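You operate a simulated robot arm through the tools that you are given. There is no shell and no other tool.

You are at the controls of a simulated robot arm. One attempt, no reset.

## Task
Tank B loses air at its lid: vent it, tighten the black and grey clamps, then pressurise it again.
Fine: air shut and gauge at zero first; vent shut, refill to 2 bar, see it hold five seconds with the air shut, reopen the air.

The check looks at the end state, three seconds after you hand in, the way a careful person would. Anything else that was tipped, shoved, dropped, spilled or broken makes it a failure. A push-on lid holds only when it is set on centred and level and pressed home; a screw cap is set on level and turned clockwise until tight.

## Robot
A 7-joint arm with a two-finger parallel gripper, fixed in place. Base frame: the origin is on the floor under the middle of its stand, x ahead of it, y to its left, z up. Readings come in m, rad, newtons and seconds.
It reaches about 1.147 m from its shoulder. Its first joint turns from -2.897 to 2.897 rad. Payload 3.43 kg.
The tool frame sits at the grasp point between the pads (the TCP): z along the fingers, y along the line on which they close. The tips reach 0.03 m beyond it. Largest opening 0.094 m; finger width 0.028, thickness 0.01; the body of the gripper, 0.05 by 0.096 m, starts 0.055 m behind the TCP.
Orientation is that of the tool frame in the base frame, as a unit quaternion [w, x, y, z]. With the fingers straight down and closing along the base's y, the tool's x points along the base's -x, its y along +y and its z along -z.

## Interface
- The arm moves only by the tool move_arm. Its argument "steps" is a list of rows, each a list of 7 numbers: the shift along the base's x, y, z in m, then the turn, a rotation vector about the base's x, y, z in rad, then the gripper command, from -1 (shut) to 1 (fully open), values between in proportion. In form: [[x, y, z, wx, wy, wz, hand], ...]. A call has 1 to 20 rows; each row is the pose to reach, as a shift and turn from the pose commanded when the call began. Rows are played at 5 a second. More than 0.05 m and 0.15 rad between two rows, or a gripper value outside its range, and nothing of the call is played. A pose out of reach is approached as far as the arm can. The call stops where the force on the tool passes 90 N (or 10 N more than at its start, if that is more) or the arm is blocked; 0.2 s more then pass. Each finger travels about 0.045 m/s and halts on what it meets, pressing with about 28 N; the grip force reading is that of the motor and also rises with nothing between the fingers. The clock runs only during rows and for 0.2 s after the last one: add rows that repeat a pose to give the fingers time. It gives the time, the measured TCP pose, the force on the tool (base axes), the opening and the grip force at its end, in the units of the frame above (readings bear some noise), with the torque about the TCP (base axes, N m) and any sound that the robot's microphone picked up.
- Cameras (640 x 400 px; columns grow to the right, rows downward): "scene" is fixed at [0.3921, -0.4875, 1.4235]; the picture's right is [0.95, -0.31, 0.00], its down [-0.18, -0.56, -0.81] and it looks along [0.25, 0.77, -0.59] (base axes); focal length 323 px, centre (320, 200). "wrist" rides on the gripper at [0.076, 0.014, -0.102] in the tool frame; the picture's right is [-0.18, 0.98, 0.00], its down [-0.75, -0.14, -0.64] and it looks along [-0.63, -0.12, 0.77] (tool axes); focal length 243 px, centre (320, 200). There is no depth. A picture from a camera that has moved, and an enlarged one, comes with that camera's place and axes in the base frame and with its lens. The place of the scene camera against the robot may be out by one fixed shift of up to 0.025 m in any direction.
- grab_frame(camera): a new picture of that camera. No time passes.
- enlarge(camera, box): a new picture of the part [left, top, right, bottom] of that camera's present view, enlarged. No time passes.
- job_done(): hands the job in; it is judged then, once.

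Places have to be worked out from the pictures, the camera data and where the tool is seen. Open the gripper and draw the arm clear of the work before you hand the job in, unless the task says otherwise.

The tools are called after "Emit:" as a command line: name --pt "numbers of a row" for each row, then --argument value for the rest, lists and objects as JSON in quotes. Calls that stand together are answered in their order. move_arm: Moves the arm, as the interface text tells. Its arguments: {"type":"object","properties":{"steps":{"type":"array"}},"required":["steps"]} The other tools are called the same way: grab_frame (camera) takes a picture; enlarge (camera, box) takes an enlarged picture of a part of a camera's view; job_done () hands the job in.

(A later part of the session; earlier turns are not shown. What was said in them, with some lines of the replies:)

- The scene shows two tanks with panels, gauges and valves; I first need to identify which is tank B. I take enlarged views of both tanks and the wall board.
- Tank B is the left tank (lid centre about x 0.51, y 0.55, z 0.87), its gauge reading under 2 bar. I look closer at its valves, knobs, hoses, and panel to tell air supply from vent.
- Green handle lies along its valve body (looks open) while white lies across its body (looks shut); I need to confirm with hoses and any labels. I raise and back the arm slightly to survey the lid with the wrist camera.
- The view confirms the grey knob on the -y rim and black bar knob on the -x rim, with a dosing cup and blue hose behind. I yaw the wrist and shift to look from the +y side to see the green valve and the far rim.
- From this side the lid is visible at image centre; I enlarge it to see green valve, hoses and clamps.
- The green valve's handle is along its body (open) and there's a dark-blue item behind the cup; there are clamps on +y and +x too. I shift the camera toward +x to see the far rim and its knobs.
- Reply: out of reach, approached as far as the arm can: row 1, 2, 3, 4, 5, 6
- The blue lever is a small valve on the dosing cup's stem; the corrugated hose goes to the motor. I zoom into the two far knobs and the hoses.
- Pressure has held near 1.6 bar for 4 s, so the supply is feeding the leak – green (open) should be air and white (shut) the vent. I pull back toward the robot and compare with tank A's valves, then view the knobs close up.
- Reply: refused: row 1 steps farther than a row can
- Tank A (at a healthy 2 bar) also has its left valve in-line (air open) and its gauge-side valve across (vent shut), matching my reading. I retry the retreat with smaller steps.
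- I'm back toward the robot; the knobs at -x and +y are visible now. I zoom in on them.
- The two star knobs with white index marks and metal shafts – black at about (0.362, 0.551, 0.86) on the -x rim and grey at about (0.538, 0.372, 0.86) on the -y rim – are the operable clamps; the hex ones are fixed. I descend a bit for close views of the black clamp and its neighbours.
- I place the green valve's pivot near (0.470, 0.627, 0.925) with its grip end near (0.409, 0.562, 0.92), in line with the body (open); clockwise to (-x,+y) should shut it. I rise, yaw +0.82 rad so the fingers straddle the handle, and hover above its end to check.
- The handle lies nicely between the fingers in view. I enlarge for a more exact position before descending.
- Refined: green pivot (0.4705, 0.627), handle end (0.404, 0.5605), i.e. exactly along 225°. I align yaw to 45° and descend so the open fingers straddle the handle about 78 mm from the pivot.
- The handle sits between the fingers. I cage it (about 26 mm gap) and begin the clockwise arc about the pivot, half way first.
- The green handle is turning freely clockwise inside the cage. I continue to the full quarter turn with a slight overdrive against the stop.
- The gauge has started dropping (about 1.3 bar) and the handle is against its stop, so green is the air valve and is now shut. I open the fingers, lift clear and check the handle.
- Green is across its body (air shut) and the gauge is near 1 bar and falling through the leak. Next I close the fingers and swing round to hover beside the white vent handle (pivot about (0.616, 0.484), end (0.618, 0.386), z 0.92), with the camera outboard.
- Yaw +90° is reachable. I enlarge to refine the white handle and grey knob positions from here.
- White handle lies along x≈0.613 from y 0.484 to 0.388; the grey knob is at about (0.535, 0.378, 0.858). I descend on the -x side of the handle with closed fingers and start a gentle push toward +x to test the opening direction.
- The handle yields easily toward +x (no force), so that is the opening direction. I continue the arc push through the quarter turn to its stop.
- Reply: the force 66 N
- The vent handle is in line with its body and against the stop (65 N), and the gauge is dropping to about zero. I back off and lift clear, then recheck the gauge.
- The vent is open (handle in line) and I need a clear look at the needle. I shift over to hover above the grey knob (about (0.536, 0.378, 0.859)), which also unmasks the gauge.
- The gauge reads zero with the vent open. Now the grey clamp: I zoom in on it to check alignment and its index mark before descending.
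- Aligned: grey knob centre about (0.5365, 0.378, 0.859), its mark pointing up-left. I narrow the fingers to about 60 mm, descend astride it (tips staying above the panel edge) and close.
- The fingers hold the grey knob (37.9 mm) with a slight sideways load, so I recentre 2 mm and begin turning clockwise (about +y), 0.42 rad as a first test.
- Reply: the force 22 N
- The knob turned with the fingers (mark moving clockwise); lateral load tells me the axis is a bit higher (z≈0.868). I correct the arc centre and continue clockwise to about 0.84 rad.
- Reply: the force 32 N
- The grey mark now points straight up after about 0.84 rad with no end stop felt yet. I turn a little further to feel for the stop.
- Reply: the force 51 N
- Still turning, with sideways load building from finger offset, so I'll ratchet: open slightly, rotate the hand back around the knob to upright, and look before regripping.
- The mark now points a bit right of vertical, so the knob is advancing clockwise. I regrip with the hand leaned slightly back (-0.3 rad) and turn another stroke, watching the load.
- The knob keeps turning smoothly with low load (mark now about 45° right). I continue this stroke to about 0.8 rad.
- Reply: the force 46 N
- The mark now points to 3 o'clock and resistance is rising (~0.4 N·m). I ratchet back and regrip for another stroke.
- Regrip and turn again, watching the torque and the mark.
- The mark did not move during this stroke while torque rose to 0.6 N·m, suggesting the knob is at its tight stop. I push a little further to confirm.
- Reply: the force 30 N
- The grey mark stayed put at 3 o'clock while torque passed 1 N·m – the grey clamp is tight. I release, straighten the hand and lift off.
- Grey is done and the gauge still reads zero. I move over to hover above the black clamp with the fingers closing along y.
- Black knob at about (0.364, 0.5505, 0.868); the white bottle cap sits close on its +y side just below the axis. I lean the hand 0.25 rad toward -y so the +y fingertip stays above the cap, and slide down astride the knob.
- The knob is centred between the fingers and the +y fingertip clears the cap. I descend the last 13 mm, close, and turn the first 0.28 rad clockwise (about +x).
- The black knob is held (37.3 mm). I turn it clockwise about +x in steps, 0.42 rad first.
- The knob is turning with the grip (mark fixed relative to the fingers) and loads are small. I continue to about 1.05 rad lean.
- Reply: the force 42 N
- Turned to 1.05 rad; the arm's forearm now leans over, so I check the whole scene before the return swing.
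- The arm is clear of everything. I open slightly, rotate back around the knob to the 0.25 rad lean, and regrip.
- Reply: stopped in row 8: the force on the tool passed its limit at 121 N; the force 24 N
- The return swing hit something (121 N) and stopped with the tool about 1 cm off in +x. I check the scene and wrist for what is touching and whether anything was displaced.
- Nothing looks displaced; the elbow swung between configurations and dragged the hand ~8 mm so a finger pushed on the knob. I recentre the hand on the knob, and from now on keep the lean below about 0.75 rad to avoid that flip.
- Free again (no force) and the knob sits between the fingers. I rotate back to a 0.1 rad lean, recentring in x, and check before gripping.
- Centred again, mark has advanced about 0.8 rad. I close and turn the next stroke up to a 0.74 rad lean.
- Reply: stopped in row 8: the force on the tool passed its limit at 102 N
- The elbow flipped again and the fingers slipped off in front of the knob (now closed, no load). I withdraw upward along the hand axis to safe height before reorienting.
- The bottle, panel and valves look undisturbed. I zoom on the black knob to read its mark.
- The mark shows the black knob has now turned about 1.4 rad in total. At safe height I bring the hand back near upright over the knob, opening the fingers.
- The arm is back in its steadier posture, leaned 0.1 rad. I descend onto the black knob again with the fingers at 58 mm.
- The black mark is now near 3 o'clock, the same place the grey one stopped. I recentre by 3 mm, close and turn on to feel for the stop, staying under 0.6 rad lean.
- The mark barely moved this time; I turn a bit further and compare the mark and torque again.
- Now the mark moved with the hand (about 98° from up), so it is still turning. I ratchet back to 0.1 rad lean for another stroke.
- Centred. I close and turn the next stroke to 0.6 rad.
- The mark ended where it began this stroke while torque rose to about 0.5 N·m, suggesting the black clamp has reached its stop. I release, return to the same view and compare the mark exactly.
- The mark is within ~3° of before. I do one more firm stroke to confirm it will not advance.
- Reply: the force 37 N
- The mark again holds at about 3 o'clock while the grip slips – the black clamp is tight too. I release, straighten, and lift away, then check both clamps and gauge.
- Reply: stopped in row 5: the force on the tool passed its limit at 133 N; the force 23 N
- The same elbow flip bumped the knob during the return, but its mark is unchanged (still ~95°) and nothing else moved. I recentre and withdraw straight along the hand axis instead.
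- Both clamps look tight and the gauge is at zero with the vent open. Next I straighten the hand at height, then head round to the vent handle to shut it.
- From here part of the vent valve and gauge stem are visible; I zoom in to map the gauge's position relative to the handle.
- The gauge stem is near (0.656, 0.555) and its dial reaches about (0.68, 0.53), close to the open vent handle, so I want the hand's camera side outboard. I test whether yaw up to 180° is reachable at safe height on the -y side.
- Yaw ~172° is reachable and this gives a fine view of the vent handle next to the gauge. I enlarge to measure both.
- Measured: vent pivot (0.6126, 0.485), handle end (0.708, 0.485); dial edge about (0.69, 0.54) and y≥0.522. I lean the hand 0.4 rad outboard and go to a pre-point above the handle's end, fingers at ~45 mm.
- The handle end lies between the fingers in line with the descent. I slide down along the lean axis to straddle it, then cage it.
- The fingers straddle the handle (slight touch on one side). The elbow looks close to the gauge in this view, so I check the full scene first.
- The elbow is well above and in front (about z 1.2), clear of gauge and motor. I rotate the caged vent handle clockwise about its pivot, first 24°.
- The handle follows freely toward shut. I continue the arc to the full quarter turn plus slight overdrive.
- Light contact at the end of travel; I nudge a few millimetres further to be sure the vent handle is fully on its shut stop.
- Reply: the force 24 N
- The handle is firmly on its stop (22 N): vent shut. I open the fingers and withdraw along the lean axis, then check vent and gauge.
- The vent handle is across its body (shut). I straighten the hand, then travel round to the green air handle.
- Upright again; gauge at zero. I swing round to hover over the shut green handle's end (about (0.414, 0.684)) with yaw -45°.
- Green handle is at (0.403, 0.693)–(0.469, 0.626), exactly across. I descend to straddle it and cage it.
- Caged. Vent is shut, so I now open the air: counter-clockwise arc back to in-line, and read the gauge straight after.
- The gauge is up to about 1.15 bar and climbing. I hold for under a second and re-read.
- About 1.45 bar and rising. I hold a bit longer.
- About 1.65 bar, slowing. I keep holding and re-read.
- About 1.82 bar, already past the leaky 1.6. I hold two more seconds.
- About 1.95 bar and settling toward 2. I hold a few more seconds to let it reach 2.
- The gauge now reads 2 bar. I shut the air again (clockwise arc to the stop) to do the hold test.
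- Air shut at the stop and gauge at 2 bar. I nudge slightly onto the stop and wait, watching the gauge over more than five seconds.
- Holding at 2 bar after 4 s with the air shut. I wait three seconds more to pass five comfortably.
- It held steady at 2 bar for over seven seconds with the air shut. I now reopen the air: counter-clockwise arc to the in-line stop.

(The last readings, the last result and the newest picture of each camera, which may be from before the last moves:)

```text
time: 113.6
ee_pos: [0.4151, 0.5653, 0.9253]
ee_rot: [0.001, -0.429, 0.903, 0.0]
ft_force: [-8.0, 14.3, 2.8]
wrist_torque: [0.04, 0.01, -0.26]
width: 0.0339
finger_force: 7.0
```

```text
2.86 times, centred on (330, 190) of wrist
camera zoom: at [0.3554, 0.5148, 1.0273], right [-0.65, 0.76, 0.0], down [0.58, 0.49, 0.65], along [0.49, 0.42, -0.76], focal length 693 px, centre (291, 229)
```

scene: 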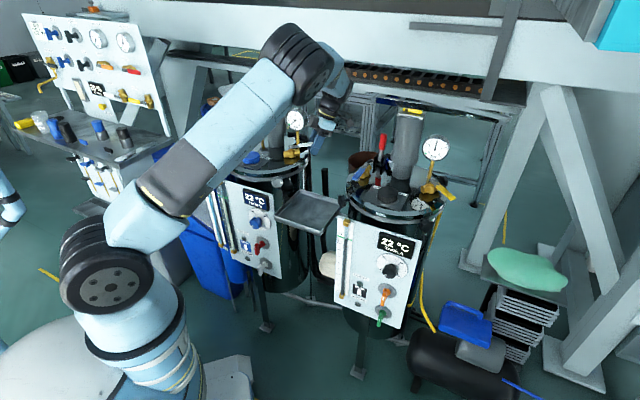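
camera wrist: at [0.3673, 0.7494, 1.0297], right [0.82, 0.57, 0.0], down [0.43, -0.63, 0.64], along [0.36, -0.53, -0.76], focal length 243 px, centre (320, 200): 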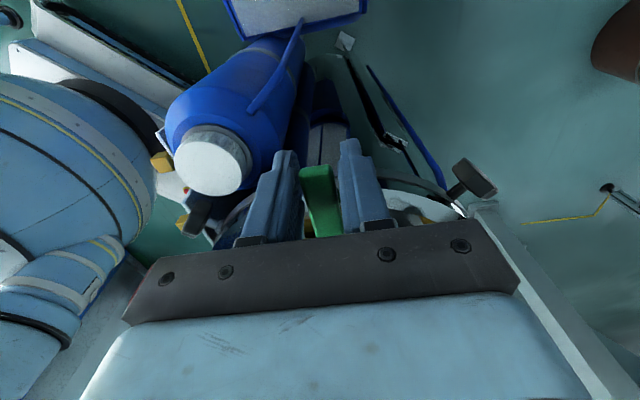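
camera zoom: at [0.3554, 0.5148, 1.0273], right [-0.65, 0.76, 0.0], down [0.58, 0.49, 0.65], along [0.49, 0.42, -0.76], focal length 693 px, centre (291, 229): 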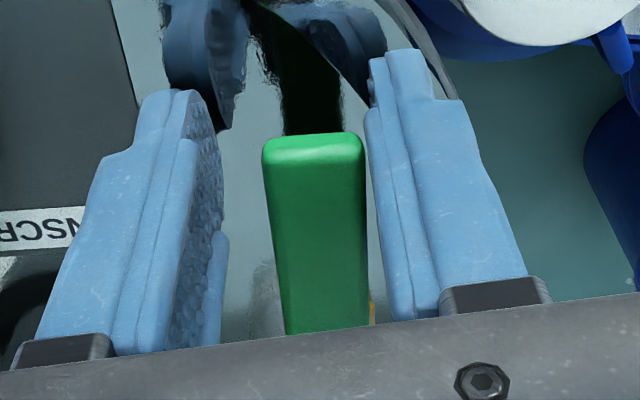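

Air is back open on its stop, gauge at 2 bar. I open the fingers wide, lift straight up, and retreat clear.

Emit:
move_arm --pt "0 0 0 0 0 0 0.3" --pt "0 0 0 0 0 0 1" --pt "0 0 0 0 0 0 1" --pt "0 0 0.03 0 0 0 1" --pt "0 0 0.07 0 0 0 1" --pt "0 0 0.11 0 0 0 1" --pt "-0.02 -0.02 0.15 0 0 -0.1 1" --pt "-0.05 -0.03 0.18 0 0 -0.2 1" --pt "-0.08 -0.05 0.2 0 0 -0.3 1" --pt "-0.11 -0.07 0.22 0 0 -0.4 1"

Emit:
grab_frame --camera "wrist"

Emit:
enlarge --camera "wrist" --box '[270, 60, 450, 220]'

Emit:
enlarge --camera "scene" --box '[190, 80, 330, 200]'

Emit:
grab_frame --camera "scene"

```text
time: 115.8
ee_pos: [0.3061, 0.4948, 1.1449]
ee_rot: [0.001, -0.238, 0.971, 0.0]
ft_force: [0.9, 0.3, -0.6]
wrist_torque: [-0.03, 0.06, 0.01]
width: 0.0941
finger_force: 0.1
```

```text
taken
camera wrist: at [0.2325, 0.4727, 1.247], right [-0.29, 0.96, 0.0], down [0.73, 0.22, 0.64], along [0.62, 0.19, -0.77], focal length 243 px, centre (320, 200)
```

wrist: 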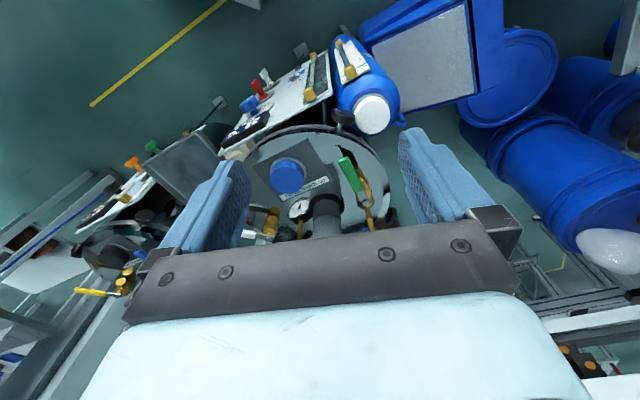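

```text
2.50 times, centred on (360, 140) of wrist
camera zoom: at [0.2325, 0.4727, 1.247], right [-0.29, 0.96, 0.0], down [0.73, 0.22, 0.64], along [0.62, 0.19, -0.77], focal length 606 px, centre (220, 350)
```

zoom: 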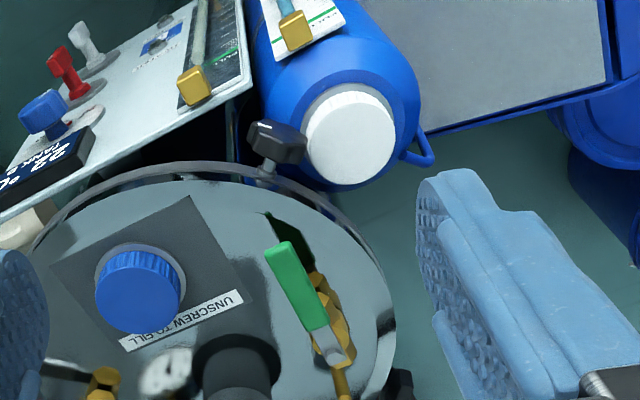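

```text
3.33 times, centred on (260, 140) of scene
camera zoom: at [0.3921, -0.4875, 1.4235], right [0.95, -0.31, 0.0], down [-0.18, -0.56, -0.81], along [0.25, 0.77, -0.59], focal length 1076 px, centre (520, 400)
```

zoom: 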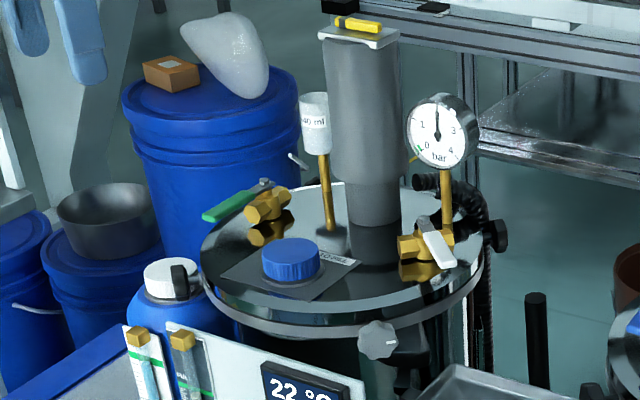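

```text
taken
```

scene: 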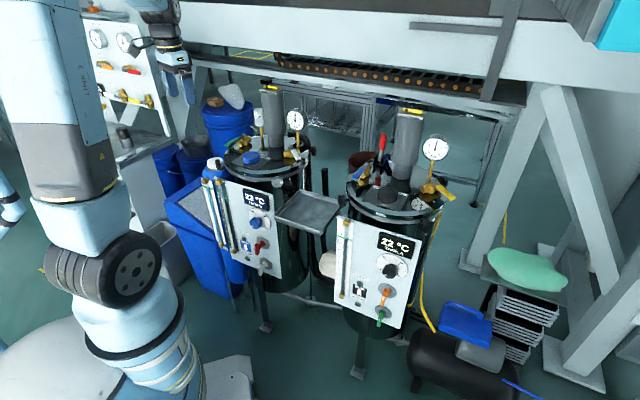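

All looks in order. I take a last close look at the black clamp's mark and the gauge before handing in.

Emit:
enlarge --camera "wrist" --box '[320, 90, 390, 150]'

Emit:
enlarge --camera "scene" --box '[280, 100, 320, 140]'

Emit:
enlarge --camera "scene" --box '[265, 140, 315, 190]'

```text
6.67 times, centred on (355, 120) of wrist
camera zoom: at [0.2325, 0.4727, 1.247], right [-0.29, 0.96, 0.0], down [0.73, 0.22, 0.64], along [0.62, 0.19, -0.77], focal length 1618 px, centre (87, 733)
```

zoom: 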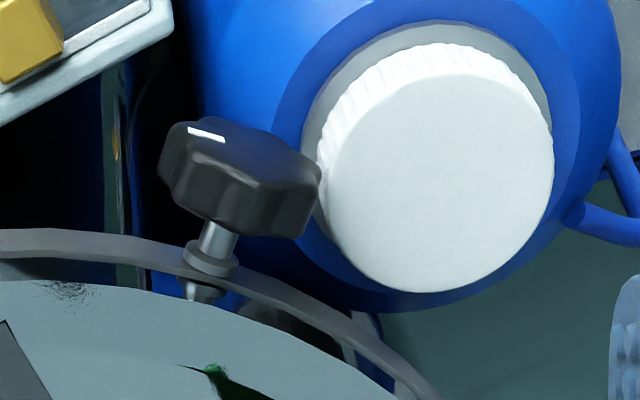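

```text
10.00 times, centred on (300, 120) of scene
camera zoom: at [0.3921, -0.4875, 1.4235], right [0.95, -0.31, 0.0], down [-0.18, -0.56, -0.81], along [0.25, 0.77, -0.59], focal length 3227 px, centre (520, 1000)
```

zoom: 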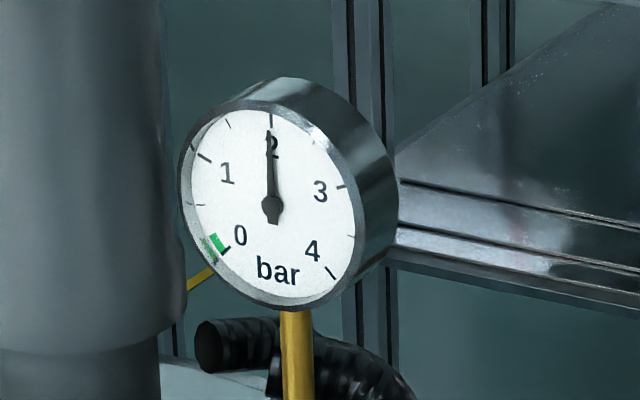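

```text
8.00 times, centred on (290, 165) of scene
camera zoom: at [0.3921, -0.4875, 1.4235], right [0.95, -0.31, 0.0], down [-0.18, -0.56, -0.81], along [0.25, 0.77, -0.59], focal length 2582 px, centre (560, 480)
```

zoom: 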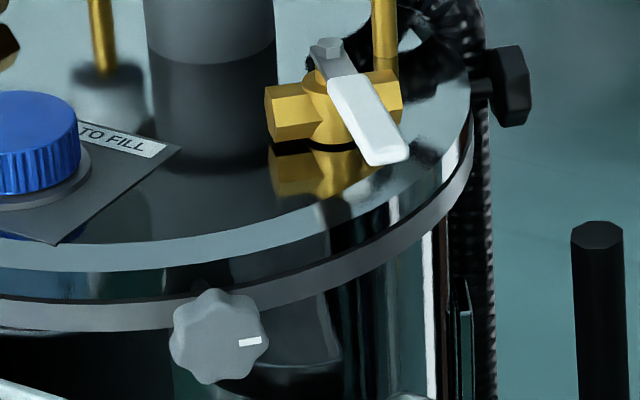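

Both index marks sit at the same tight 3 o'clock position, the vent is across (shut), the air in line (open), the gauge steady at 2 bar, and the arm is clear with the gripper open. I hand the job in.

Emit:
job_done

```text
The job is handed in.
```

Tank B has been vented, its black and grey clamps tightened, and it is back at 2 bar and holding. I've handed the job in.

- **Venting:** I shut the air (green handle) first, then opened the vent (white handle). The gauge read zero before I touched the clamps.
- **Clamps:** I turned the grey and black clamps clockwise until they would turn no further. Their index marks both ended at 3 o'clock.
- **Refill and hold:** With the vent shut, I opened the air and the gauge rose to 2 bar. With the air shut again it stayed there for more than seven seconds, so the lid no longer leaks.
- **End state:** The air is open again, the vent is shut, and the gauge reads 2 bar. The gripper is open and the arm is clear.

While I was turning the black clamp, the arm jerked three times and hit or slipped off the knob, passing its force limit (102 to 133 N). I checked afterwards: the clamp is tight and nothing around it looked moved.
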